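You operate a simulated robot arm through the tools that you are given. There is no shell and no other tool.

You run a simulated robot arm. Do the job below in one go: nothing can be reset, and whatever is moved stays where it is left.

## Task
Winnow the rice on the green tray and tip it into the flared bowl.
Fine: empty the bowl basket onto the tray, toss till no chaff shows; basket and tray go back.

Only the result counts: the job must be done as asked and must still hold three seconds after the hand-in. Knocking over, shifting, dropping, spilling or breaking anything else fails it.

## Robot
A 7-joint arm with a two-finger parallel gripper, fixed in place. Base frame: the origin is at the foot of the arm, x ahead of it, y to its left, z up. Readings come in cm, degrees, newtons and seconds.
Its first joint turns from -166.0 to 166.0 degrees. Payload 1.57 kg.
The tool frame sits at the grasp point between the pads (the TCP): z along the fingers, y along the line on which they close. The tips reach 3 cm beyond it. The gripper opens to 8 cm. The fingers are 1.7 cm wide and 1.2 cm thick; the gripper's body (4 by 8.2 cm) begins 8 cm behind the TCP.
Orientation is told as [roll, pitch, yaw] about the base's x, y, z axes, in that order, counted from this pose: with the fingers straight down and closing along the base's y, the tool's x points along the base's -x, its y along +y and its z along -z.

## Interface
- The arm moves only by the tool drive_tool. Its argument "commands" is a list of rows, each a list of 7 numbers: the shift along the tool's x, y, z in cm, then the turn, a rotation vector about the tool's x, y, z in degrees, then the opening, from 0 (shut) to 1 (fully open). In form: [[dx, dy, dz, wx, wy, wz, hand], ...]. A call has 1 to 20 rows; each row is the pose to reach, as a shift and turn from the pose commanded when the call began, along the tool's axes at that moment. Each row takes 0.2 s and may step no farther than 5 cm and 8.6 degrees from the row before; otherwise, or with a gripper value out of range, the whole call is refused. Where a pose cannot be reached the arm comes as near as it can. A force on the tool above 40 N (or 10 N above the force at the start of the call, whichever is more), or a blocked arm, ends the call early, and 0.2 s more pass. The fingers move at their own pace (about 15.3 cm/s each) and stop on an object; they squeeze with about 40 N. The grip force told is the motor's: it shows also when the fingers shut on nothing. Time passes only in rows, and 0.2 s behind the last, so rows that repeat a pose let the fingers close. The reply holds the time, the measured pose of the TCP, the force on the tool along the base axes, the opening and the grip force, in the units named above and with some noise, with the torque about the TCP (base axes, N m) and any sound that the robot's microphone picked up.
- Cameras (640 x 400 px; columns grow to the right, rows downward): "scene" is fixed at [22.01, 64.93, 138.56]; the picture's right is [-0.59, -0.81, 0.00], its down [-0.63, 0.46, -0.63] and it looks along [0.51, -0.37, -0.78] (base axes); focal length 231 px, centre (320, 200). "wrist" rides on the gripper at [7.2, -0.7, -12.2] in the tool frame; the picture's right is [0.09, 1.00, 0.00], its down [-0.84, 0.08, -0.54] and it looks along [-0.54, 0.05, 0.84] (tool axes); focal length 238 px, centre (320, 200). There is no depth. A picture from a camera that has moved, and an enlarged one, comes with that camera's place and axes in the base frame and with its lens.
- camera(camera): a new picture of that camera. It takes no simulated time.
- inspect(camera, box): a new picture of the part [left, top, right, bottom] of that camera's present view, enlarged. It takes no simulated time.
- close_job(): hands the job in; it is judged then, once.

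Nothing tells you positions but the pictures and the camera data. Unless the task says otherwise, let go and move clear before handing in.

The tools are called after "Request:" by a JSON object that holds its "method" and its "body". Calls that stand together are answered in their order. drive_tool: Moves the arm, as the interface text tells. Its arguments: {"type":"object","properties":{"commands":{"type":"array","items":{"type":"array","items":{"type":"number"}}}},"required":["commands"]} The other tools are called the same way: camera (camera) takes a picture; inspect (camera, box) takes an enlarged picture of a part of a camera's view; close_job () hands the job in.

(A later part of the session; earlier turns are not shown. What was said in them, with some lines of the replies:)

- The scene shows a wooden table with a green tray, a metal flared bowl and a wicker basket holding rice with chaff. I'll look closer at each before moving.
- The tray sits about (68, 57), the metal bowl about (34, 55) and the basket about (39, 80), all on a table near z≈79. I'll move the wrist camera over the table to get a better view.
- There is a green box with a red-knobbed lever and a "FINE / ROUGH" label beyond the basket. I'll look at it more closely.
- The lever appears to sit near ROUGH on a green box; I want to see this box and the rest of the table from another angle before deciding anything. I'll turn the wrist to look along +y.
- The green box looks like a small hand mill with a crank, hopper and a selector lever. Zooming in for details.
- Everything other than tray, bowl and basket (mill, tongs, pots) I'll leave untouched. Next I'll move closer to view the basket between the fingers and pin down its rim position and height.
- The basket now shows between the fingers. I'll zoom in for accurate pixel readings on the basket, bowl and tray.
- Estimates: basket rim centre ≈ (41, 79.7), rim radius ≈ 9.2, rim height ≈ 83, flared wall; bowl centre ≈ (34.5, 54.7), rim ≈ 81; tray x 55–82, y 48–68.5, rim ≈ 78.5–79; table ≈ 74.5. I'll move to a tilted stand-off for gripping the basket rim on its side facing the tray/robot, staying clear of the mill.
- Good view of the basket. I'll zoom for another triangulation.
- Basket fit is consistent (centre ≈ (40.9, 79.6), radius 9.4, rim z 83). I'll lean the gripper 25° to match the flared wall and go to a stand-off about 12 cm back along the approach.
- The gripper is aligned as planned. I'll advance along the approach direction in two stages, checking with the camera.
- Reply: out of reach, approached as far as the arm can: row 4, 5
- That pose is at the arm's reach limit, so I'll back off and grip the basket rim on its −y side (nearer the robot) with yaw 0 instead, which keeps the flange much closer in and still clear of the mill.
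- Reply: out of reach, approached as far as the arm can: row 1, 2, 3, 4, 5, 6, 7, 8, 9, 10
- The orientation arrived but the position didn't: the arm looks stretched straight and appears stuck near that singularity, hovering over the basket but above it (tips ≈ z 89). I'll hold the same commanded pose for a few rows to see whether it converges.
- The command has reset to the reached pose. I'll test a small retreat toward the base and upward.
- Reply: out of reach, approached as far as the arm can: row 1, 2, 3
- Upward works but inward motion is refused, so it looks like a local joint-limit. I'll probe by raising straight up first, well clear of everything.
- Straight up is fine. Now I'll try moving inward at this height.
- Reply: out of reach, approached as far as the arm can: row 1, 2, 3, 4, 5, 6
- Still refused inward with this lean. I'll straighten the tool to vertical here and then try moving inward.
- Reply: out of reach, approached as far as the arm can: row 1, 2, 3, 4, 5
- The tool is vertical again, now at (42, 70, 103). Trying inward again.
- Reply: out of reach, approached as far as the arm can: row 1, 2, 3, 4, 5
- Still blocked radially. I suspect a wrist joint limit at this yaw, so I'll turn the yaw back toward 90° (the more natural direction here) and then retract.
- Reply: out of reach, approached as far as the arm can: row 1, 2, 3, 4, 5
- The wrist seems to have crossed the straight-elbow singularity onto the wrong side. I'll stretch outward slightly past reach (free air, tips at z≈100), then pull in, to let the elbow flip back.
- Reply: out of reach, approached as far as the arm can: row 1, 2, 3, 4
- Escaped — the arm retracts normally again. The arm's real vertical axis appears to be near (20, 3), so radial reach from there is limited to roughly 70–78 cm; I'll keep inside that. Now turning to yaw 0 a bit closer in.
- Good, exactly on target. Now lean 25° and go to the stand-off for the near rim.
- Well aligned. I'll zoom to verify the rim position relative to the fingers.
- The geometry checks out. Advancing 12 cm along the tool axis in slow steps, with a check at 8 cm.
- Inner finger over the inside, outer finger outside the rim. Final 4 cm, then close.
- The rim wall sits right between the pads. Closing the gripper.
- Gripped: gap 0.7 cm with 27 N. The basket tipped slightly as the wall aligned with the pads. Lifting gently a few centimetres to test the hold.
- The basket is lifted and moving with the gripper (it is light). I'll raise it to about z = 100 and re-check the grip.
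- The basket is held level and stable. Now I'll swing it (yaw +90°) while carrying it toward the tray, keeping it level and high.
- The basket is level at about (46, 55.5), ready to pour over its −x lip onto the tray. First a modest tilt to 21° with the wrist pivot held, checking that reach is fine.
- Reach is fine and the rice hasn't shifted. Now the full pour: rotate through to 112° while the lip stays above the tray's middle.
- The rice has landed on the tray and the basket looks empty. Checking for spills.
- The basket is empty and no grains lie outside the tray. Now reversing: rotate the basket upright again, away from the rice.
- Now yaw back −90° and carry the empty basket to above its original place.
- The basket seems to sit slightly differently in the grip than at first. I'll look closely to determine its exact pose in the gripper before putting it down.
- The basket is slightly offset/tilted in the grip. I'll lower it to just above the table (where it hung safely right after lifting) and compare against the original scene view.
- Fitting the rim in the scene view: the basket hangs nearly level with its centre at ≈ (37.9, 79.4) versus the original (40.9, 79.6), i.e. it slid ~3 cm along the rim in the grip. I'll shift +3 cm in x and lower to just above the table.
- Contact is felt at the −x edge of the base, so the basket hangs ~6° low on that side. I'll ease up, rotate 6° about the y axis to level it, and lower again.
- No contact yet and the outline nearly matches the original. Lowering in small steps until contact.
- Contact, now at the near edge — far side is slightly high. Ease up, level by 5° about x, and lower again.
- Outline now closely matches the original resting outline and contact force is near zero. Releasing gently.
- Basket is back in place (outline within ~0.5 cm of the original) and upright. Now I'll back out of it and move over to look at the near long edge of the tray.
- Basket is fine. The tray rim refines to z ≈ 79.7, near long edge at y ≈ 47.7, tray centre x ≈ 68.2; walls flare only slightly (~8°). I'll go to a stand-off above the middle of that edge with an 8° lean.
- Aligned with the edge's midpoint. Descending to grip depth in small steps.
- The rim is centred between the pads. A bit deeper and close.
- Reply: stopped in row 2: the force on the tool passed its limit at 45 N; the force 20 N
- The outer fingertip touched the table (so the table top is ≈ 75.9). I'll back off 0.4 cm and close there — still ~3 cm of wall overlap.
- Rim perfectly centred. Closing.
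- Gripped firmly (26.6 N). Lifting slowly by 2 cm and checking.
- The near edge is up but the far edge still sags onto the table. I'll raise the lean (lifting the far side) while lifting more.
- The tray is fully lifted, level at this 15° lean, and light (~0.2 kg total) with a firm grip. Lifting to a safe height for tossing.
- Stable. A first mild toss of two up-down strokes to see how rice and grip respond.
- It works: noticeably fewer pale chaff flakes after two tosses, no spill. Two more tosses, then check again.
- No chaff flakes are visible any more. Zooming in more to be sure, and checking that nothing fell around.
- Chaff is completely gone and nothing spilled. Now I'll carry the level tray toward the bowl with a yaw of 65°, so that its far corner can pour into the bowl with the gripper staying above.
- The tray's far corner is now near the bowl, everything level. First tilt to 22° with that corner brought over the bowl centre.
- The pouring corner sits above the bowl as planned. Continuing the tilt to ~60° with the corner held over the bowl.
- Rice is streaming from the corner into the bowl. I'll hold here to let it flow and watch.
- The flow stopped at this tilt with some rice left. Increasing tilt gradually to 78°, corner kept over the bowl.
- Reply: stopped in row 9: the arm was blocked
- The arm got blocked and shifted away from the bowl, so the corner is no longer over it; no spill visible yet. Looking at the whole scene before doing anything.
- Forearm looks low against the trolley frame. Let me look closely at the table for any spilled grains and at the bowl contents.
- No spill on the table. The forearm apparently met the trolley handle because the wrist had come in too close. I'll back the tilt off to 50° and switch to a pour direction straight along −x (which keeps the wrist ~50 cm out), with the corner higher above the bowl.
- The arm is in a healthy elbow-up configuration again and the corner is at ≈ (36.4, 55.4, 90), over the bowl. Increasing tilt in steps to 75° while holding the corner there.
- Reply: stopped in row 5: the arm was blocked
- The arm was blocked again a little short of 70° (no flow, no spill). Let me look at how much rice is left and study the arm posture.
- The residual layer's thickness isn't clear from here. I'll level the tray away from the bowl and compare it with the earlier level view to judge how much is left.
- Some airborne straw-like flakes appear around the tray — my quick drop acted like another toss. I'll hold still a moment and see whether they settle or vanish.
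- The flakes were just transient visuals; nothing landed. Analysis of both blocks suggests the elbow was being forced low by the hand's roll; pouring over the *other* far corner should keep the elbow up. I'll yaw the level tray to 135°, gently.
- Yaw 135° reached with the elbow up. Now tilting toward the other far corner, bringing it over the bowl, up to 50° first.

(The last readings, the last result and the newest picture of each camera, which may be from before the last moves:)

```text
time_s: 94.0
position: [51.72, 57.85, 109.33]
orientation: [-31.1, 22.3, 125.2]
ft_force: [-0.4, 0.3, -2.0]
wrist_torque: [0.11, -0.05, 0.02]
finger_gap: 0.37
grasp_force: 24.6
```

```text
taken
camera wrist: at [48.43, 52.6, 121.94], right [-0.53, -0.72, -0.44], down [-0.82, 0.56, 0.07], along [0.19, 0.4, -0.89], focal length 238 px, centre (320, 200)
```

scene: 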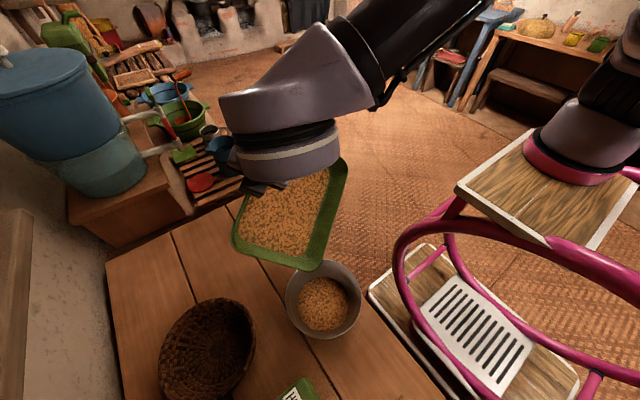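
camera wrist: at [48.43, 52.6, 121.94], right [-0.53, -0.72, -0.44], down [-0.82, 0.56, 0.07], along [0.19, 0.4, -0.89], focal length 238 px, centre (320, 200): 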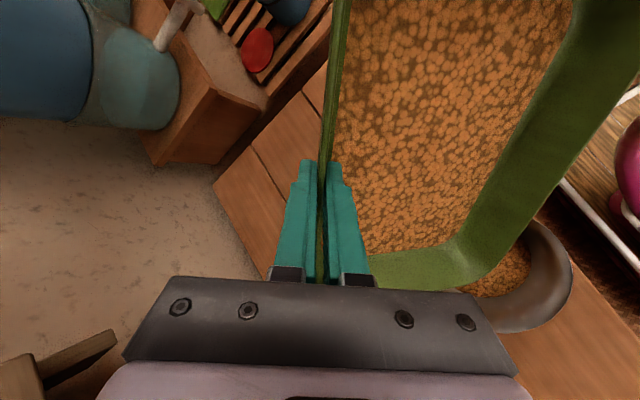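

Elbow stays up now, and the wrist view shows the bowl right beneath the corner. Continuing to 75°.

Request:
{"method": "drive_tool", "body": {"commands": [[-0.11, 0.4, -0.73, 2.17, 1.21, 0.33, 0], [-0.23, 0.81, -1.47, 4.33, 2.42, 0.65, 0], [-0.55, 1.77, -2.89, 8.66, 4.83, 1.3, 0], [-0.96, 2.85, -4.24, 12.99, 7.25, 1.94, 0], [-1.44, 4.06, -5.51, 17.32, 9.66, 2.59, 0], [-1.44, 4.06, -5.51, 17.32, 9.66, 2.59, 0]]}}

Request:
{"method": "camera", "body": {"camera": "scene"}}

Request:
{"method": "camera", "body": {"camera": "wrist"}}

```text
time_s: 95.4
position: [45.06, 56.24, 111.2]
orientation: [-52.3, 27.8, 116.2]
ft_force: [0.4, -0.5, -1.5]
wrist_torque: [0.09, 0.05, 0.01]
finger_gap: 0.36
grasp_force: 24.1
```

```text
taken
```

scene: 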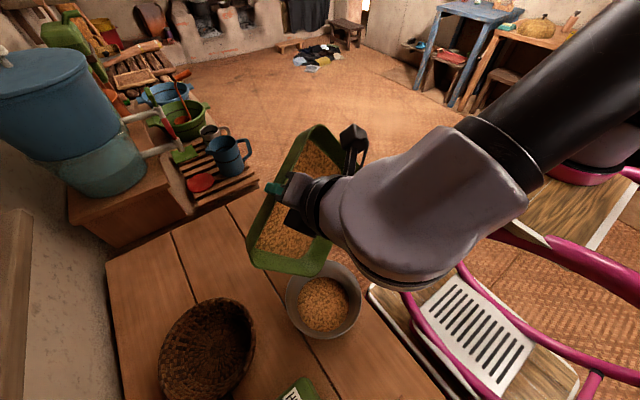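

```text
taken
camera wrist: at [37.93, 49.76, 121.48], right [-0.35, -0.67, -0.65], down [-0.81, 0.57, -0.15], along [0.47, 0.48, -0.74], focal length 238 px, centre (320, 200)
```

wrist: 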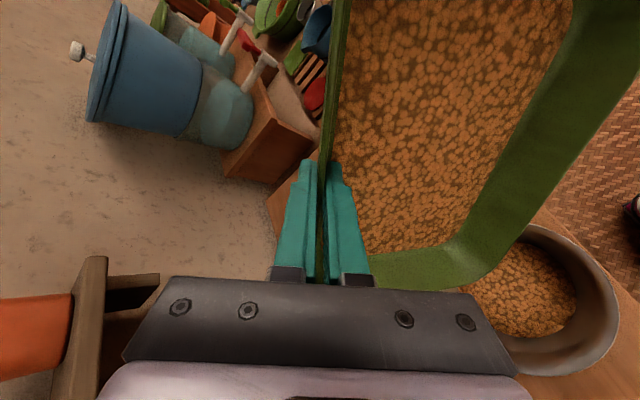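

No block this time and the corner is right over the bowl. Tilting on to 80°, slowly.

Request:
{"method": "drive_tool", "body": {"commands": [[-0.14, 0.46, -0.8, 2.17, 1.21, 0.33, 0], [-0.28, 0.92, -1.6, 4.33, 2.42, 0.65, 0], [-0.46, 1.45, -2.37, 6.5, 3.62, 0.97, 0], [-0.64, 1.99, -3.14, 8.66, 4.83, 1.3, 0], [-0.64, 1.99, -3.14, 8.66, 4.83, 1.3, 0]]}}

Request:
{"method": "camera", "body": {"camera": "scene"}}

Request:
{"method": "camera", "body": {"camera": "wrist"}}

```text
time_s: 96.6
position: [41.37, 55.26, 111.08]
orientation: [-63.6, 29.4, 110.6]
ft_force: [0.2, -0.1, -2.1]
wrist_torque: [0.09, 0.05, 0.01]
finger_gap: 0.36
grasp_force: 25.1
```

```text
taken
```

scene: 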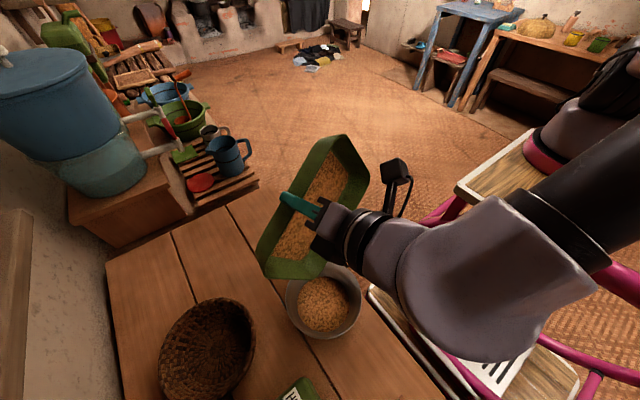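

```text
taken
camera wrist: at [32.69, 48.39, 119.87], right [-0.23, -0.64, -0.73], down [-0.77, 0.58, -0.26], along [0.59, 0.51, -0.63], focal length 238 px, centre (320, 200)
```

wrist: 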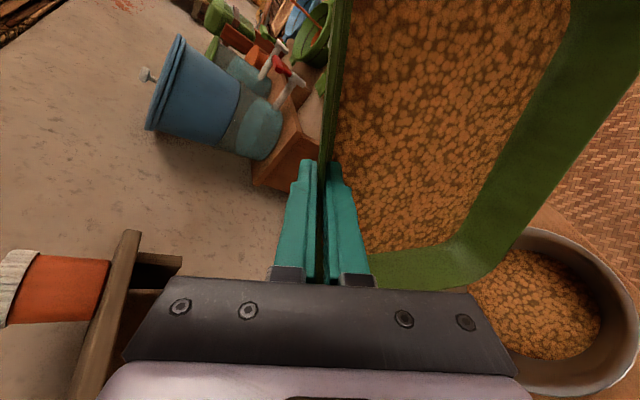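

Reached 80° with the corner over the bowl. Zooming to see whether rice is flowing.

Request:
{"method": "inspect", "body": {"camera": "scene", "box": [230, 120, 400, 350]}}

Request:
{"method": "inspect", "body": {"camera": "wrist", "box": [380, 200, 640, 400]}}

```text
1.74 times, centred on (315, 235) of scene
camera zoom: at [22.01, 64.93, 138.56], right [-0.59, -0.81, 0.0], down [-0.63, 0.46, -0.63], along [0.51, -0.37, -0.78], focal length 402 px, centre (329, 139)
```

zoom: 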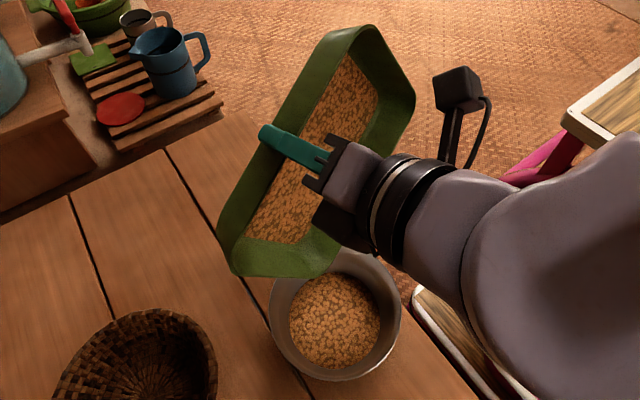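

```text
2.00 times, centred on (510, 300) of wrist
camera zoom: at [32.69, 48.39, 119.87], right [-0.23, -0.64, -0.73], down [-0.77, 0.58, -0.26], along [0.59, 0.51, -0.63], focal length 477 px, centre (-60, 0)
```

zoom: 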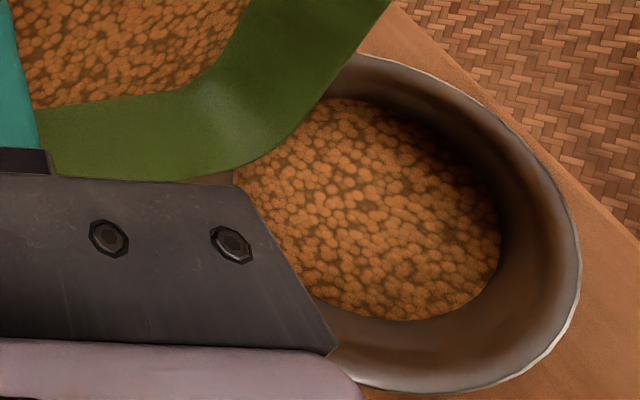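

No flow yet at 80°. Continuing to 90°.

Request:
{"method": "drive_tool", "body": {"commands": [[-0.14, 0.48, -0.83, 2.17, 1.21, 0.33, 0], [-0.29, 0.97, -1.67, 4.33, 2.42, 0.65, 0], [-0.47, 1.52, -2.48, 6.5, 3.62, 0.97, 0], [-0.66, 2.07, -3.29, 8.66, 4.83, 1.3, 0]]}}

Request:
{"method": "inspect", "body": {"camera": "scene", "box": [230, 120, 400, 350]}}

Request:
{"method": "camera", "body": {"camera": "wrist"}}

```text
time_s: 97.6
position: [37.75, 54.22, 110.43]
orientation: [-75.1, 29.7, 104.8]
ft_force: [0.3, -0.5, -2.2]
wrist_torque: [0.09, 0.06, 0.02]
finger_gap: 0.36
grasp_force: 24.2
```

```text
1.74 times, centred on (315, 235) of scene
camera zoom: at [22.01, 64.93, 138.56], right [-0.59, -0.81, 0.0], down [-0.63, 0.46, -0.63], along [0.51, -0.37, -0.78], focal length 402 px, centre (329, 139)
```

zoom: 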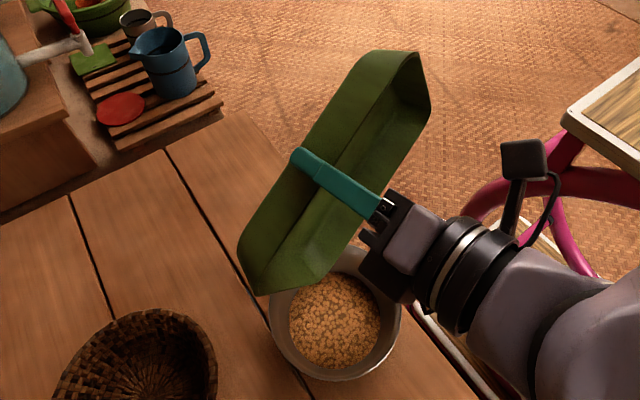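

```text
taken
camera wrist: at [27.65, 47.04, 117.3], right [-0.1, -0.6, -0.79], down [-0.72, 0.59, -0.36], along [0.69, 0.53, -0.5], focal length 238 px, centre (320, 200)
```

wrist: 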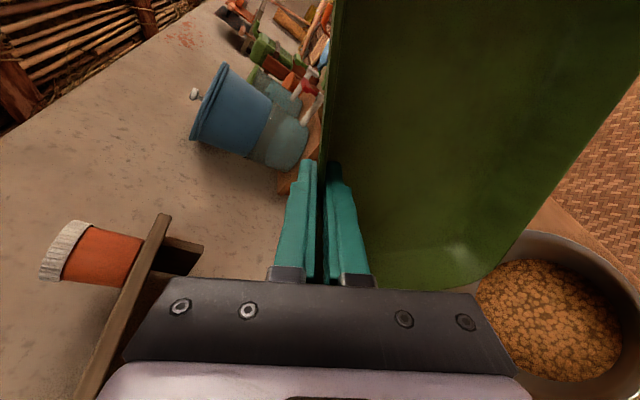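

The tray is now empty and the rice is in the bowl. Checking carefully for any spill.

Request:
{"method": "inspect", "body": {"camera": "scene", "box": [240, 230, 400, 350]}}

Request:
{"method": "inspect", "body": {"camera": "wrist", "box": [380, 180, 640, 400]}}

Request:
{"method": "camera", "body": {"camera": "scene"}}

```text
3.33 times, centred on (320, 290) of scene
camera zoom: at [22.01, 64.93, 138.56], right [-0.59, -0.81, 0.0], down [-0.63, 0.46, -0.63], along [0.51, -0.37, -0.78], focal length 771 px, centre (320, -100)
```

zoom: 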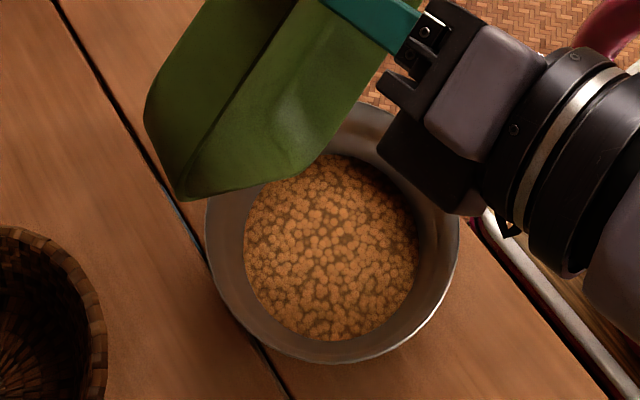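

```text
1.82 times, centred on (510, 290) of wrist
camera zoom: at [27.65, 47.04, 117.3], right [-0.1, -0.6, -0.79], down [-0.72, 0.59, -0.36], along [0.69, 0.53, -0.5], focal length 433 px, centre (-26, 36)
```

zoom: 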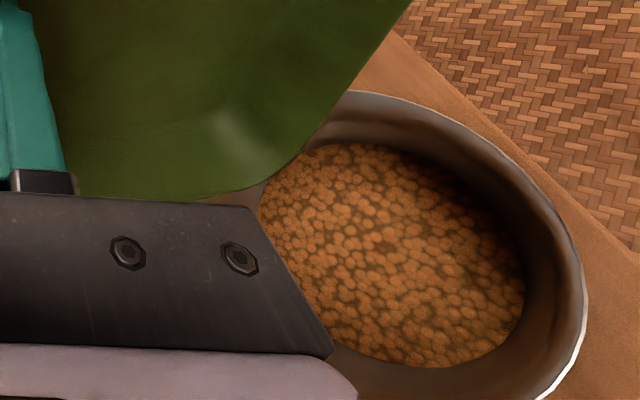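

```text
taken
```

scene: 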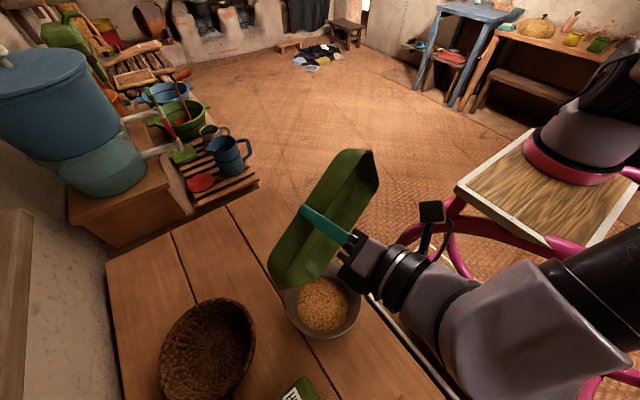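

Clean — all rice in the bowl, tray empty, table clear. Now I reverse the motion to bring the tray back up to a lower tilt.

Request:
{"method": "drive_tool", "body": {"commands": [[0.15, -0.65, 1.44, -3.46, -1.93, -0.52, 0], [0.29, -1.29, 2.88, -6.93, -3.86, -1.04, 0], [0.37, -2.21, 5.8, -13.86, -7.73, -2.07, 0], [0.23, -2.74, 8.7, -20.78, -11.59, -3.11, 0], [-0.1, -2.91, 11.51, -27.71, -15.46, -4.14, 0], [-0.62, -2.69, 14.19, -34.64, -19.32, -5.18, 0], [-0.62, -2.69, 14.19, -34.64, -19.32, -5.18, 0]]}}

```text
time_s: 99.2
position: [51.65, 57.93, 109.14]
orientation: [-30.9, 22.3, 125.3]
ft_force: [-0.5, -0.1, -0.8]
wrist_torque: [0.14, -0.05, -0.03]
finger_gap: 0.34
grasp_force: 24.4
```

As expected. Now levelling the tray.

Request:
{"method": "drive_tool", "body": {"commands": [[0, 0.3, 0.35, -3.1, -1.72, -0.46, 0], [0, 0.95, 1.0, -9.28, -5.18, -1.39, 0], [-0.01, 1.6, 1.75, -15.5, -8.63, -2.31, 0], [-0.01, 2.3, 2.5, -21.7, -12.1, -3.24, 0], [-0.02, 3.0, 3.2, -27.8, -15.5, -4.17, 0], [-0.02, 3.65, 3.9, -34, -19, -5.09, 0], [-0.03, 4.25, 4.55, -39.5, -22, -5.9, 0], [-0.03, 4.67, 5.01, -43.3, -24.15, -6.48, 0], [-0.03, 4.67, 5.01, -43.3, -24.15, -6.48, 0]]}}

Request:
{"method": "camera", "body": {"camera": "scene"}}

Request:
{"method": "camera", "body": {"camera": "wrist"}}

```text
time_s: 101.2
position: [51.94, 55.01, 103.06]
orientation: [14.9, -0.2, 135.0]
ft_force: [0.0, 0.1, -1.9]
wrist_torque: [0.17, -0.09, -0.03]
finger_gap: 0.36
grasp_force: 24.8
```

```text
taken
```

scene: 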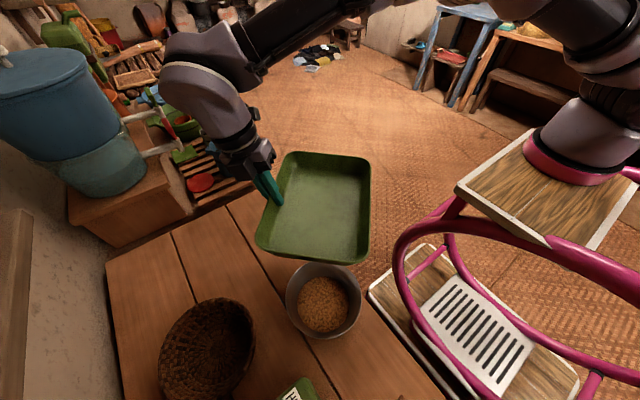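

```text
taken
camera wrist: at [59.75, 52.7, 114.55], right [-0.61, -0.75, 0.26], down [-0.54, 0.64, 0.55], along [-0.57, 0.2, -0.8], focal length 238 px, centre (320, 200)
```

wrist: 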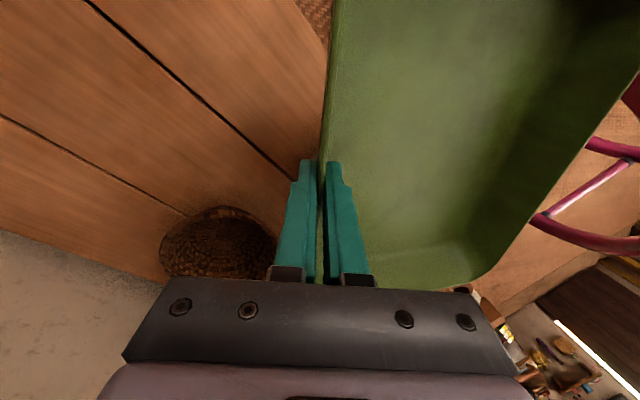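

Tray empty and level. Yawing back to 0° and moving to above the tray's original spot.

Request:
{"method": "drive_tool", "body": {"commands": [[0.32, -0.16, 0.12, 0, -0.7, 2.6, 0], [0.97, -0.48, 0.37, 0, -2.09, 7.82, 0], [1.86, -0.92, 0.71, 0, -4.01, 15, 0], [2.84, -1.41, 1.08, 0, -6.11, 22.8, 0], [3.81, -1.89, 1.45, 0, -8.2, 30.6, 0], [4.78, -2.37, 1.83, 0, -10.3, 38.5, 0], [5.75, -2.85, 2.2, 0, -12.4, 46.3, 0], [6.73, -3.33, 2.57, 0, -14.5, 54.1, 0], [7.7, -3.81, 2.94, 0, -16.6, 61.9, 0], [8.67, -4.3, 3.31, 0, -18.7, 69.8, 0], [9.64, -4.78, 3.68, 0, -20.8, 77.6, 0], [10.62, -5.26, 4.05, 0, -22.9, 85.4, 0], [11.59, -5.74, 4.43, 0, -25, 93.2, 0], [12.56, -6.22, 4.8, 0, -27, 101.1, 0], [13.54, -6.71, 5.17, 0, -29.1, 108.9, 0], [14.43, -7.15, 5.51, 0, -31.1, 116.1, 0], [15.24, -7.55, 5.82, 0, -32.8, 122.6, 0], [15.8, -7.83, 6.04, 0, -34, 127.1, 0], [16.21, -8.03, 6.19, 0, -34.9, 130.4, 0], [16.21, -8.03, 6.19, 0, -34.9, 130.4, 0]]}}

Request:
{"method": "camera", "body": {"camera": "scene"}}

Request:
{"method": "inspect", "body": {"camera": "scene", "box": [180, 120, 320, 260]}}

```text
time_s: 105.4
position: [67.8, 47.99, 94.91]
orientation: [15.3, 0.1, -0.1]
ft_force: [0.2, 0.3, -2.3]
wrist_torque: [-0.19, 0.02, 0.03]
finger_gap: 0.39
grasp_force: 24.2
```

```text
taken
```

scene: 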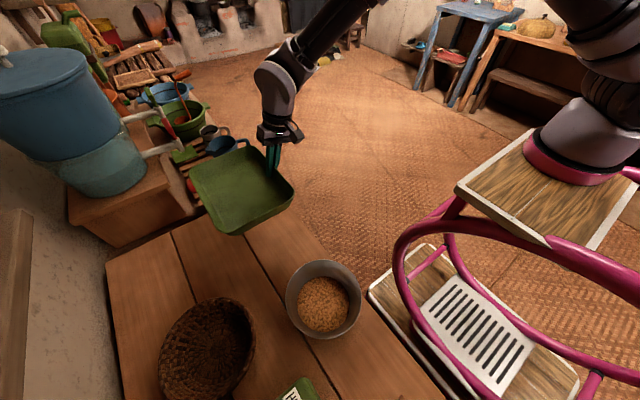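

```text
2.86 times, centred on (250, 190) of scene
camera zoom: at [22.01, 64.93, 138.56], right [-0.59, -0.81, 0.0], down [-0.63, 0.46, -0.63], along [0.51, -0.37, -0.78], focal length 661 px, centre (520, 229)
```

zoom: 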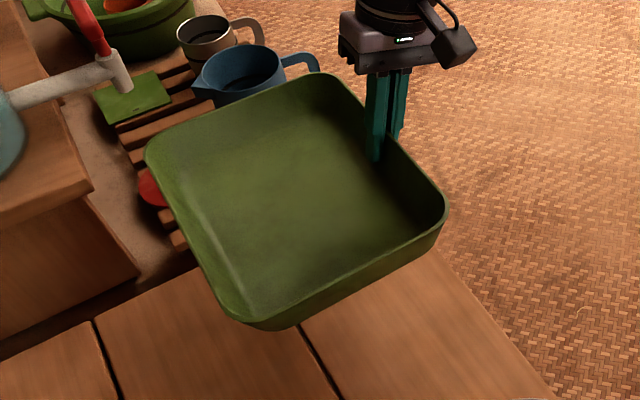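

Tray is above its home position with the same in-hand pose as at lifting. Lowering to just above the table.

Request:
{"method": "drive_tool", "body": {"commands": [[0, -0.4, 1.2, 0, 0, 0, 0], [0, -1.0, 3.4, 0, 0, 0, 0], [0, -1.7, 6.0, 0, 0, 0, 0], [0, -2.4, 8.6, 0, 0, 0, 0], [0, -3.0, 10.7, 0, 0, 0, 0], [0, -3.3, 11.8, 0, 0, 0, 0], [0, -3.5, 12.5, 0, 0, 0, 0], [0, -3.5, 12.5, 0, 0, 0, 0]]}}

Request:
{"method": "inspect", "body": {"camera": "scene", "box": [190, 140, 350, 275]}}

```text
time_s: 107.2
position: [67.79, 47.79, 81.9]
orientation: [15.3, 0.2, 0.0]
ft_force: [-0.2, -0.4, -1.6]
wrist_torque: [-0.14, 0.0, 0.02]
finger_gap: 0.35
grasp_force: 24.6
```

```text
2.96 times, centred on (270, 208) of scene
camera zoom: at [22.01, 64.93, 138.56], right [-0.59, -0.81, 0.0], down [-0.63, 0.46, -0.63], along [0.51, -0.37, -0.78], focal length 685 px, centre (468, 178)
```

zoom: 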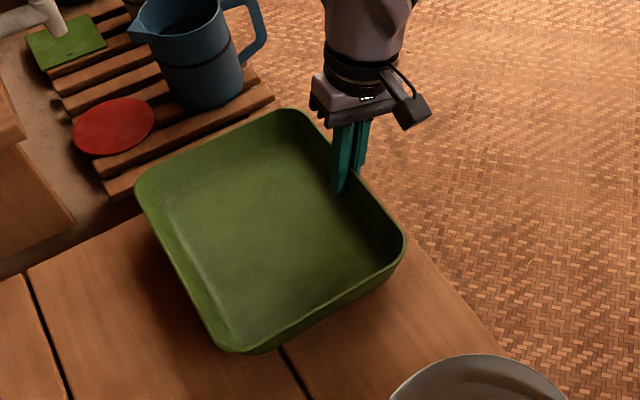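

Only about 1.9 cm above its resting height and laterally aligned. Lowering slowly, watching for contact.

Request:
{"method": "drive_tool", "body": {"commands": [[0, -0.13, 0.48, 0, 0, 0, 0], [0, -0.23, 0.87, 0, 0, 0, 0], [0, -0.31, 1.16, 0, 0, 0, 0], [0, -0.36, 1.35, 0, 0, 0, 0], [0, -0.36, 1.35, 0, 0, 0, 0]]}}

Request:
{"method": "inspect", "body": {"camera": "scene", "box": [190, 140, 350, 275]}}

```text
time_s: 108.4
position: [67.86, 47.92, 80.56]
orientation: [15.2, 0.1, -0.1]
ft_force: [-0.3, -0.9, -1.7]
wrist_torque: [-0.15, -0.04, 0.02]
finger_gap: 0.36
grasp_force: 25.1
```

```text
2.96 times, centred on (270, 208) of scene
camera zoom: at [22.01, 64.93, 138.56], right [-0.59, -0.81, 0.0], down [-0.63, 0.46, -0.63], along [0.51, -0.37, -0.78], focal length 685 px, centre (468, 178)
```

zoom: 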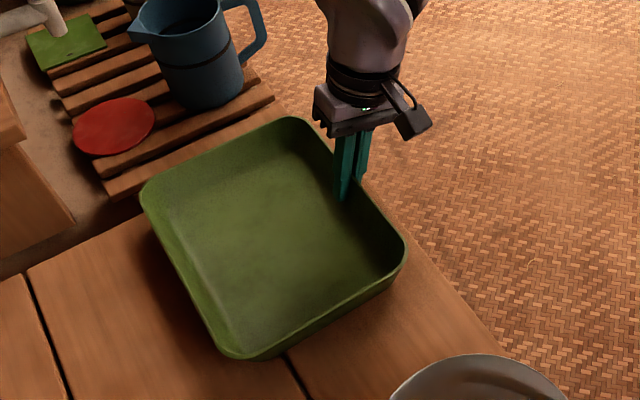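

Very close now (~0.6 cm). Lowering in small steps to contact.

Request:
{"method": "drive_tool", "body": {"commands": [[0, -0.05, 0.19, 0, 0, 0, 0], [0, -0.1, 0.39, 0, 0, 0, 0], [0, -0.13, 0.48, 0, 0, 0, 0], [0, -0.13, 0.48, 0, 0, 0, 0]]}}

Request:
{"method": "inspect", "body": {"camera": "scene", "box": [190, 140, 350, 275]}}

```text
time_s: 109.4
position: [67.79, 47.87, 80.02]
orientation: [15.2, 0.2, 0.0]
ft_force: [0.5, -0.2, -1.3]
wrist_torque: [-0.15, 0.02, 0.01]
finger_gap: 0.35
grasp_force: 24.3
```

```text
2.96 times, centred on (270, 208) of scene
camera zoom: at [22.01, 64.93, 138.56], right [-0.59, -0.81, 0.0], down [-0.63, 0.46, -0.63], along [0.51, -0.37, -0.78], focal length 685 px, centre (468, 178)
```

zoom: 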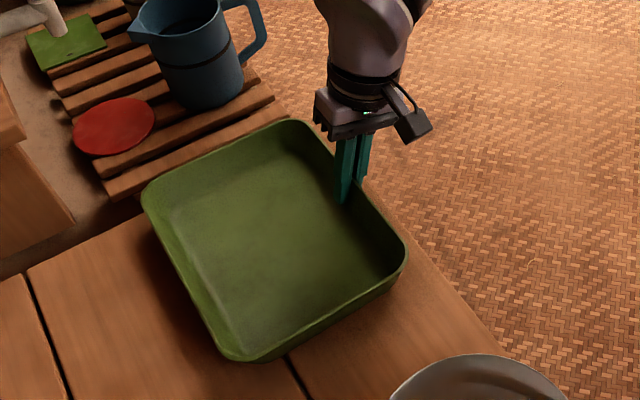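

Outline now coincides with the original, still no contact force. A touch lower.

Request:
{"method": "drive_tool", "body": {"commands": [[0, -0.04, 0.15, 0, 0, 0, 0], [0, -0.08, 0.29, 0, 0, 0, 0], [0, -0.1, 0.39, 0, 0, 0, 0], [0, -0.1, 0.39, 0, 0, 0, 0]]}}

```text
time_s: 110.4
position: [67.73, 47.99, 79.74]
orientation: [15.3, 0.0, 0.0]
ft_force: [-1.8, -0.8, 18.1]
wrist_torque: [-0.05, 0.03, 0.05]
finger_gap: 0.36
grasp_force: 24.6
```

Near edge is touching; the far side may be a hair high. Ease up slightly and rotate a couple of degrees to set the far edge down.

Request:
{"method": "drive_tool", "body": {"commands": [[0, 0.03, -0.12, 0, 0, 0, 0], [0, 0.03, -0.12, 1, 0, 0, 0], [0, 0.03, -0.12, 2, 0, 0, 0], [0, 0.03, -0.12, 2, 0, 0, 0]]}}

Request:
{"method": "inspect", "body": {"camera": "scene", "box": [190, 140, 350, 275]}}

```text
time_s: 111.4
position: [67.76, 47.91, 79.81]
orientation: [13.2, 0.1, 0.0]
ft_force: [0.0, 4.4, 9.9]
wrist_torque: [0.95, -0.25, -0.03]
finger_gap: 0.45
grasp_force: 24.9
```

```text
2.96 times, centred on (270, 208) of scene
camera zoom: at [22.01, 64.93, 138.56], right [-0.59, -0.81, 0.0], down [-0.63, 0.46, -0.63], along [0.51, -0.37, -0.78], focal length 685 px, centre (468, 178)
```

zoom: 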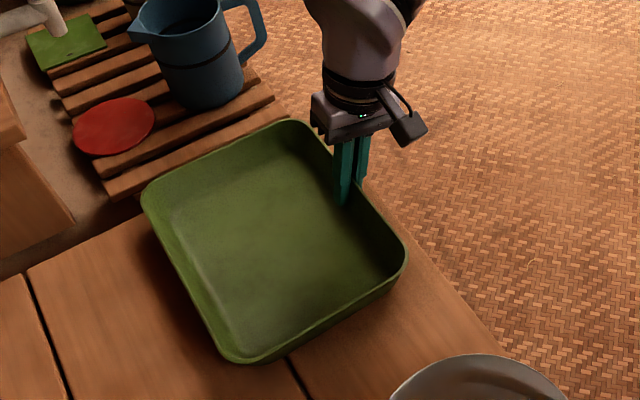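

The tray is now flat on the table at its original outline. I'll relieve the small stress and open gently.

Request:
{"method": "drive_tool", "body": {"commands": [[0, 0, 0, -0.8, 0, 0, 0], [0, 0, 0, -0.8, 0, 0, 0], [0, 0, 0, -0.8, 0, 0, 0.08], [0, 0, 0, -0.8, 0, 0, 0.16], [0, 0, 0, -0.8, 0, 0, 0.25], [0, 0, 0, -0.8, 0, 0, 0.3], [0, 0, 0, -0.8, 0, 0, 0.3]]}}

Request:
{"method": "inspect", "body": {"camera": "scene", "box": [190, 140, 350, 275]}}

Request:
{"method": "inspect", "body": {"camera": "wrist", "box": [220, 120, 440, 300]}}

```text
time_s: 113.0
position: [67.74, 48.04, 79.76]
orientation: [14.0, 0.0, 0.0]
ft_force: [0.1, 0.5, 0.0]
wrist_torque: [-0.05, 0.0, 0.01]
finger_gap: 2.4
grasp_force: 0.0
```

```text
2.96 times, centred on (270, 208) of scene
camera zoom: at [22.01, 64.93, 138.56], right [-0.59, -0.81, 0.0], down [-0.63, 0.46, -0.63], along [0.51, -0.37, -0.78], focal length 685 px, centre (468, 178)
```

zoom: 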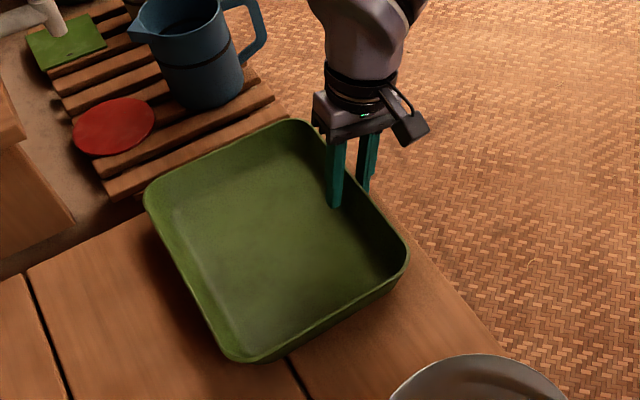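

```text
2.22 times, centred on (330, 210) of wrist
camera zoom: at [60.57, 44.36, 91.43], right [-0.09, 0.97, 0.24], down [0.84, -0.06, 0.54], along [0.54, 0.25, -0.8], focal length 530 px, centre (298, 178)
```

zoom: 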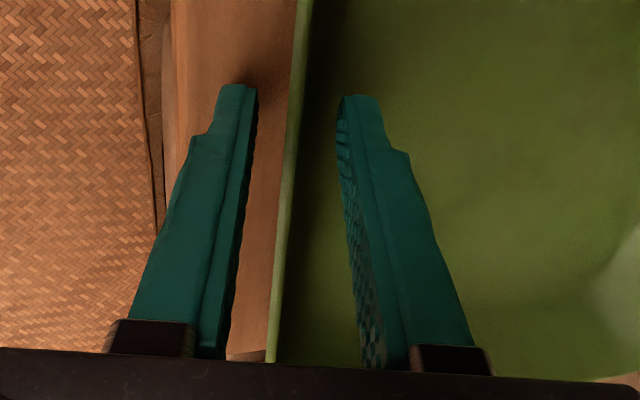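

Released cleanly, tray in its original place. Backing the fingers straight out.

Request:
{"method": "drive_tool", "body": {"commands": [[0, 0, -1, 0, 0, 0, 0.3], [0, 0, -2.5, 0, 0, 0, 0.3], [0, 0, -4.5, 0, 0, 0, 0.3], [0, 0, -7.5, 0, 0, 0, 0.4], [0, 0, -11, 0, 0, 0, 0.5], [0, 0, -15, 0, 0, 0, 0.5], [0, 0, -19, 0, 0, 0, 0.5], [0, 0, -19, 0, 0, 0, 0.5]]}}

Request:
{"method": "camera", "body": {"camera": "scene"}}

Request:
{"method": "camera", "body": {"camera": "wrist"}}

```text
time_s: 114.8
position: [67.65, 43.36, 98.25]
orientation: [14.1, 0.1, 0.0]
ft_force: [-0.2, 0.3, -0.6]
wrist_torque: [0.01, 0.02, 0.01]
finger_gap: 4.01
grasp_force: 0.1
```

```text
taken
```

scene: 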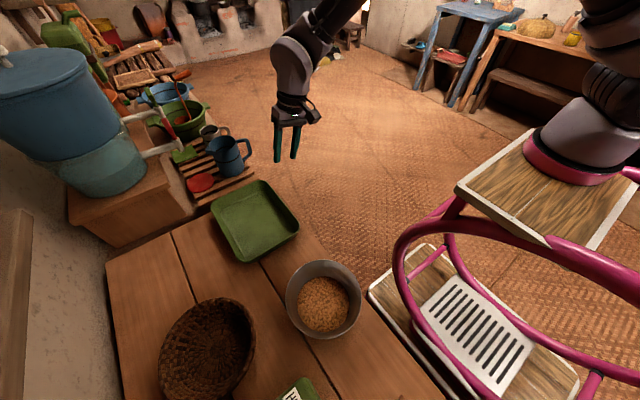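

```text
taken
camera wrist: at [60.41, 39.77, 109.87], right [-0.09, 0.97, 0.24], down [0.84, -0.06, 0.54], along [0.54, 0.25, -0.8], focal length 238 px, centre (320, 200)
```

wrist: 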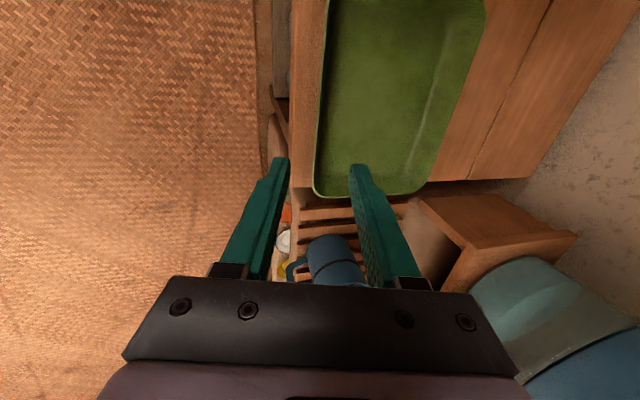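

Everything appears in place. Final close-up checks of bowl, basket, and tray before handing in.

Request:
{"method": "inspect", "body": {"camera": "scene", "box": [150, 280, 330, 400]}}

Request:
{"method": "inspect", "body": {"camera": "scene", "box": [190, 160, 330, 280]}}

Request:
{"method": "inspect", "body": {"camera": "scene", "box": [260, 240, 390, 350]}}

```text
3.33 times, centred on (240, 340) of scene
camera zoom: at [22.01, 64.93, 138.56], right [-0.59, -0.81, 0.0], down [-0.63, 0.46, -0.63], along [0.51, -0.37, -0.78], focal length 771 px, centre (587, -267)
```

zoom: 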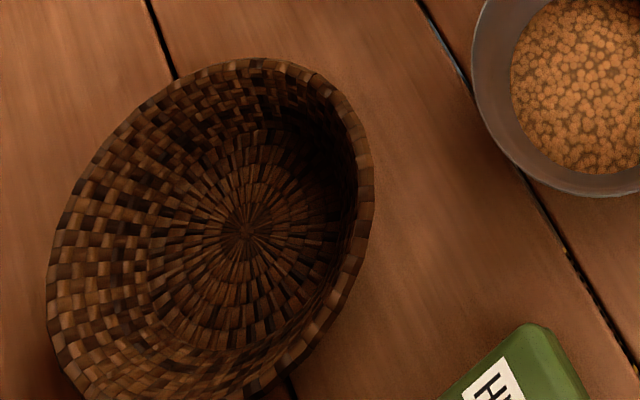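

```text
3.33 times, centred on (260, 220) of scene
camera zoom: at [22.01, 64.93, 138.56], right [-0.59, -0.81, 0.0], down [-0.63, 0.46, -0.63], along [0.51, -0.37, -0.78], focal length 771 px, centre (520, 133)
```

zoom: 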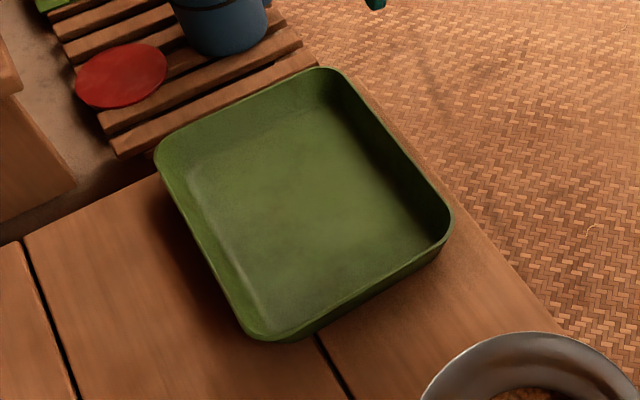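

```text
3.64 times, centred on (325, 295) of scene
camera zoom: at [22.01, 64.93, 138.56], right [-0.59, -0.81, 0.0], down [-0.63, 0.46, -0.63], along [0.51, -0.37, -0.78], focal length 841 px, centre (302, -146)
```

zoom: 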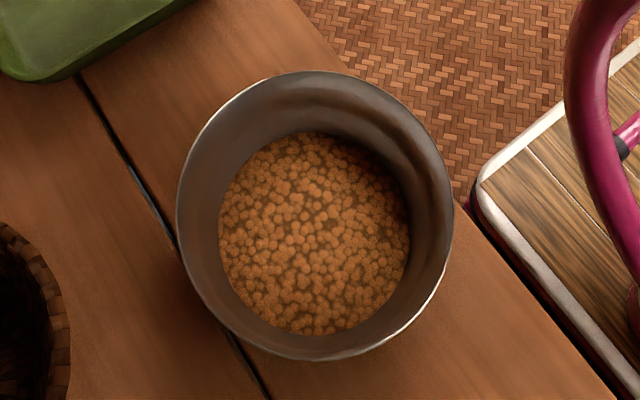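

The clean rice is in the bowl with no chaff showing and nothing spilled. The tray matches its original outline, and the empty basket is upright within about half a centimetre of where it started. The gripper is open and clear, so I'm handing in.

Request:
{"method": "close_job", "body": {}}

```text
The job is handed in.
```

The rice is winnowed and in the flared bowl. The empty basket and tray are back in their places, and the job is handed in; I haven't seen how it was judged.

- **Winnowing:** I emptied the basket onto the green tray and tossed it four times, after which no chaff showed. While I was levelling the tray later, a quick drop acted like one more toss. A few flakes flew up and vanished, and none landed anywhere I could see.
- **Pouring:** The first pour left some rice in the tray because the arm was blocked twice partway through the tilt. I poured the rest over the tray's other far corner. The pictures show the tray empty and no grains on the table.
- **Basket and tray:** The tray matches its original outline in the pictures. The basket is upright and about half a centimetre from where it started.

The mill has a FINE/ROUGH lever that was sitting near ROUGH. I read "Fine" in the task as describing the winnowing, so I didn't touch the mill.
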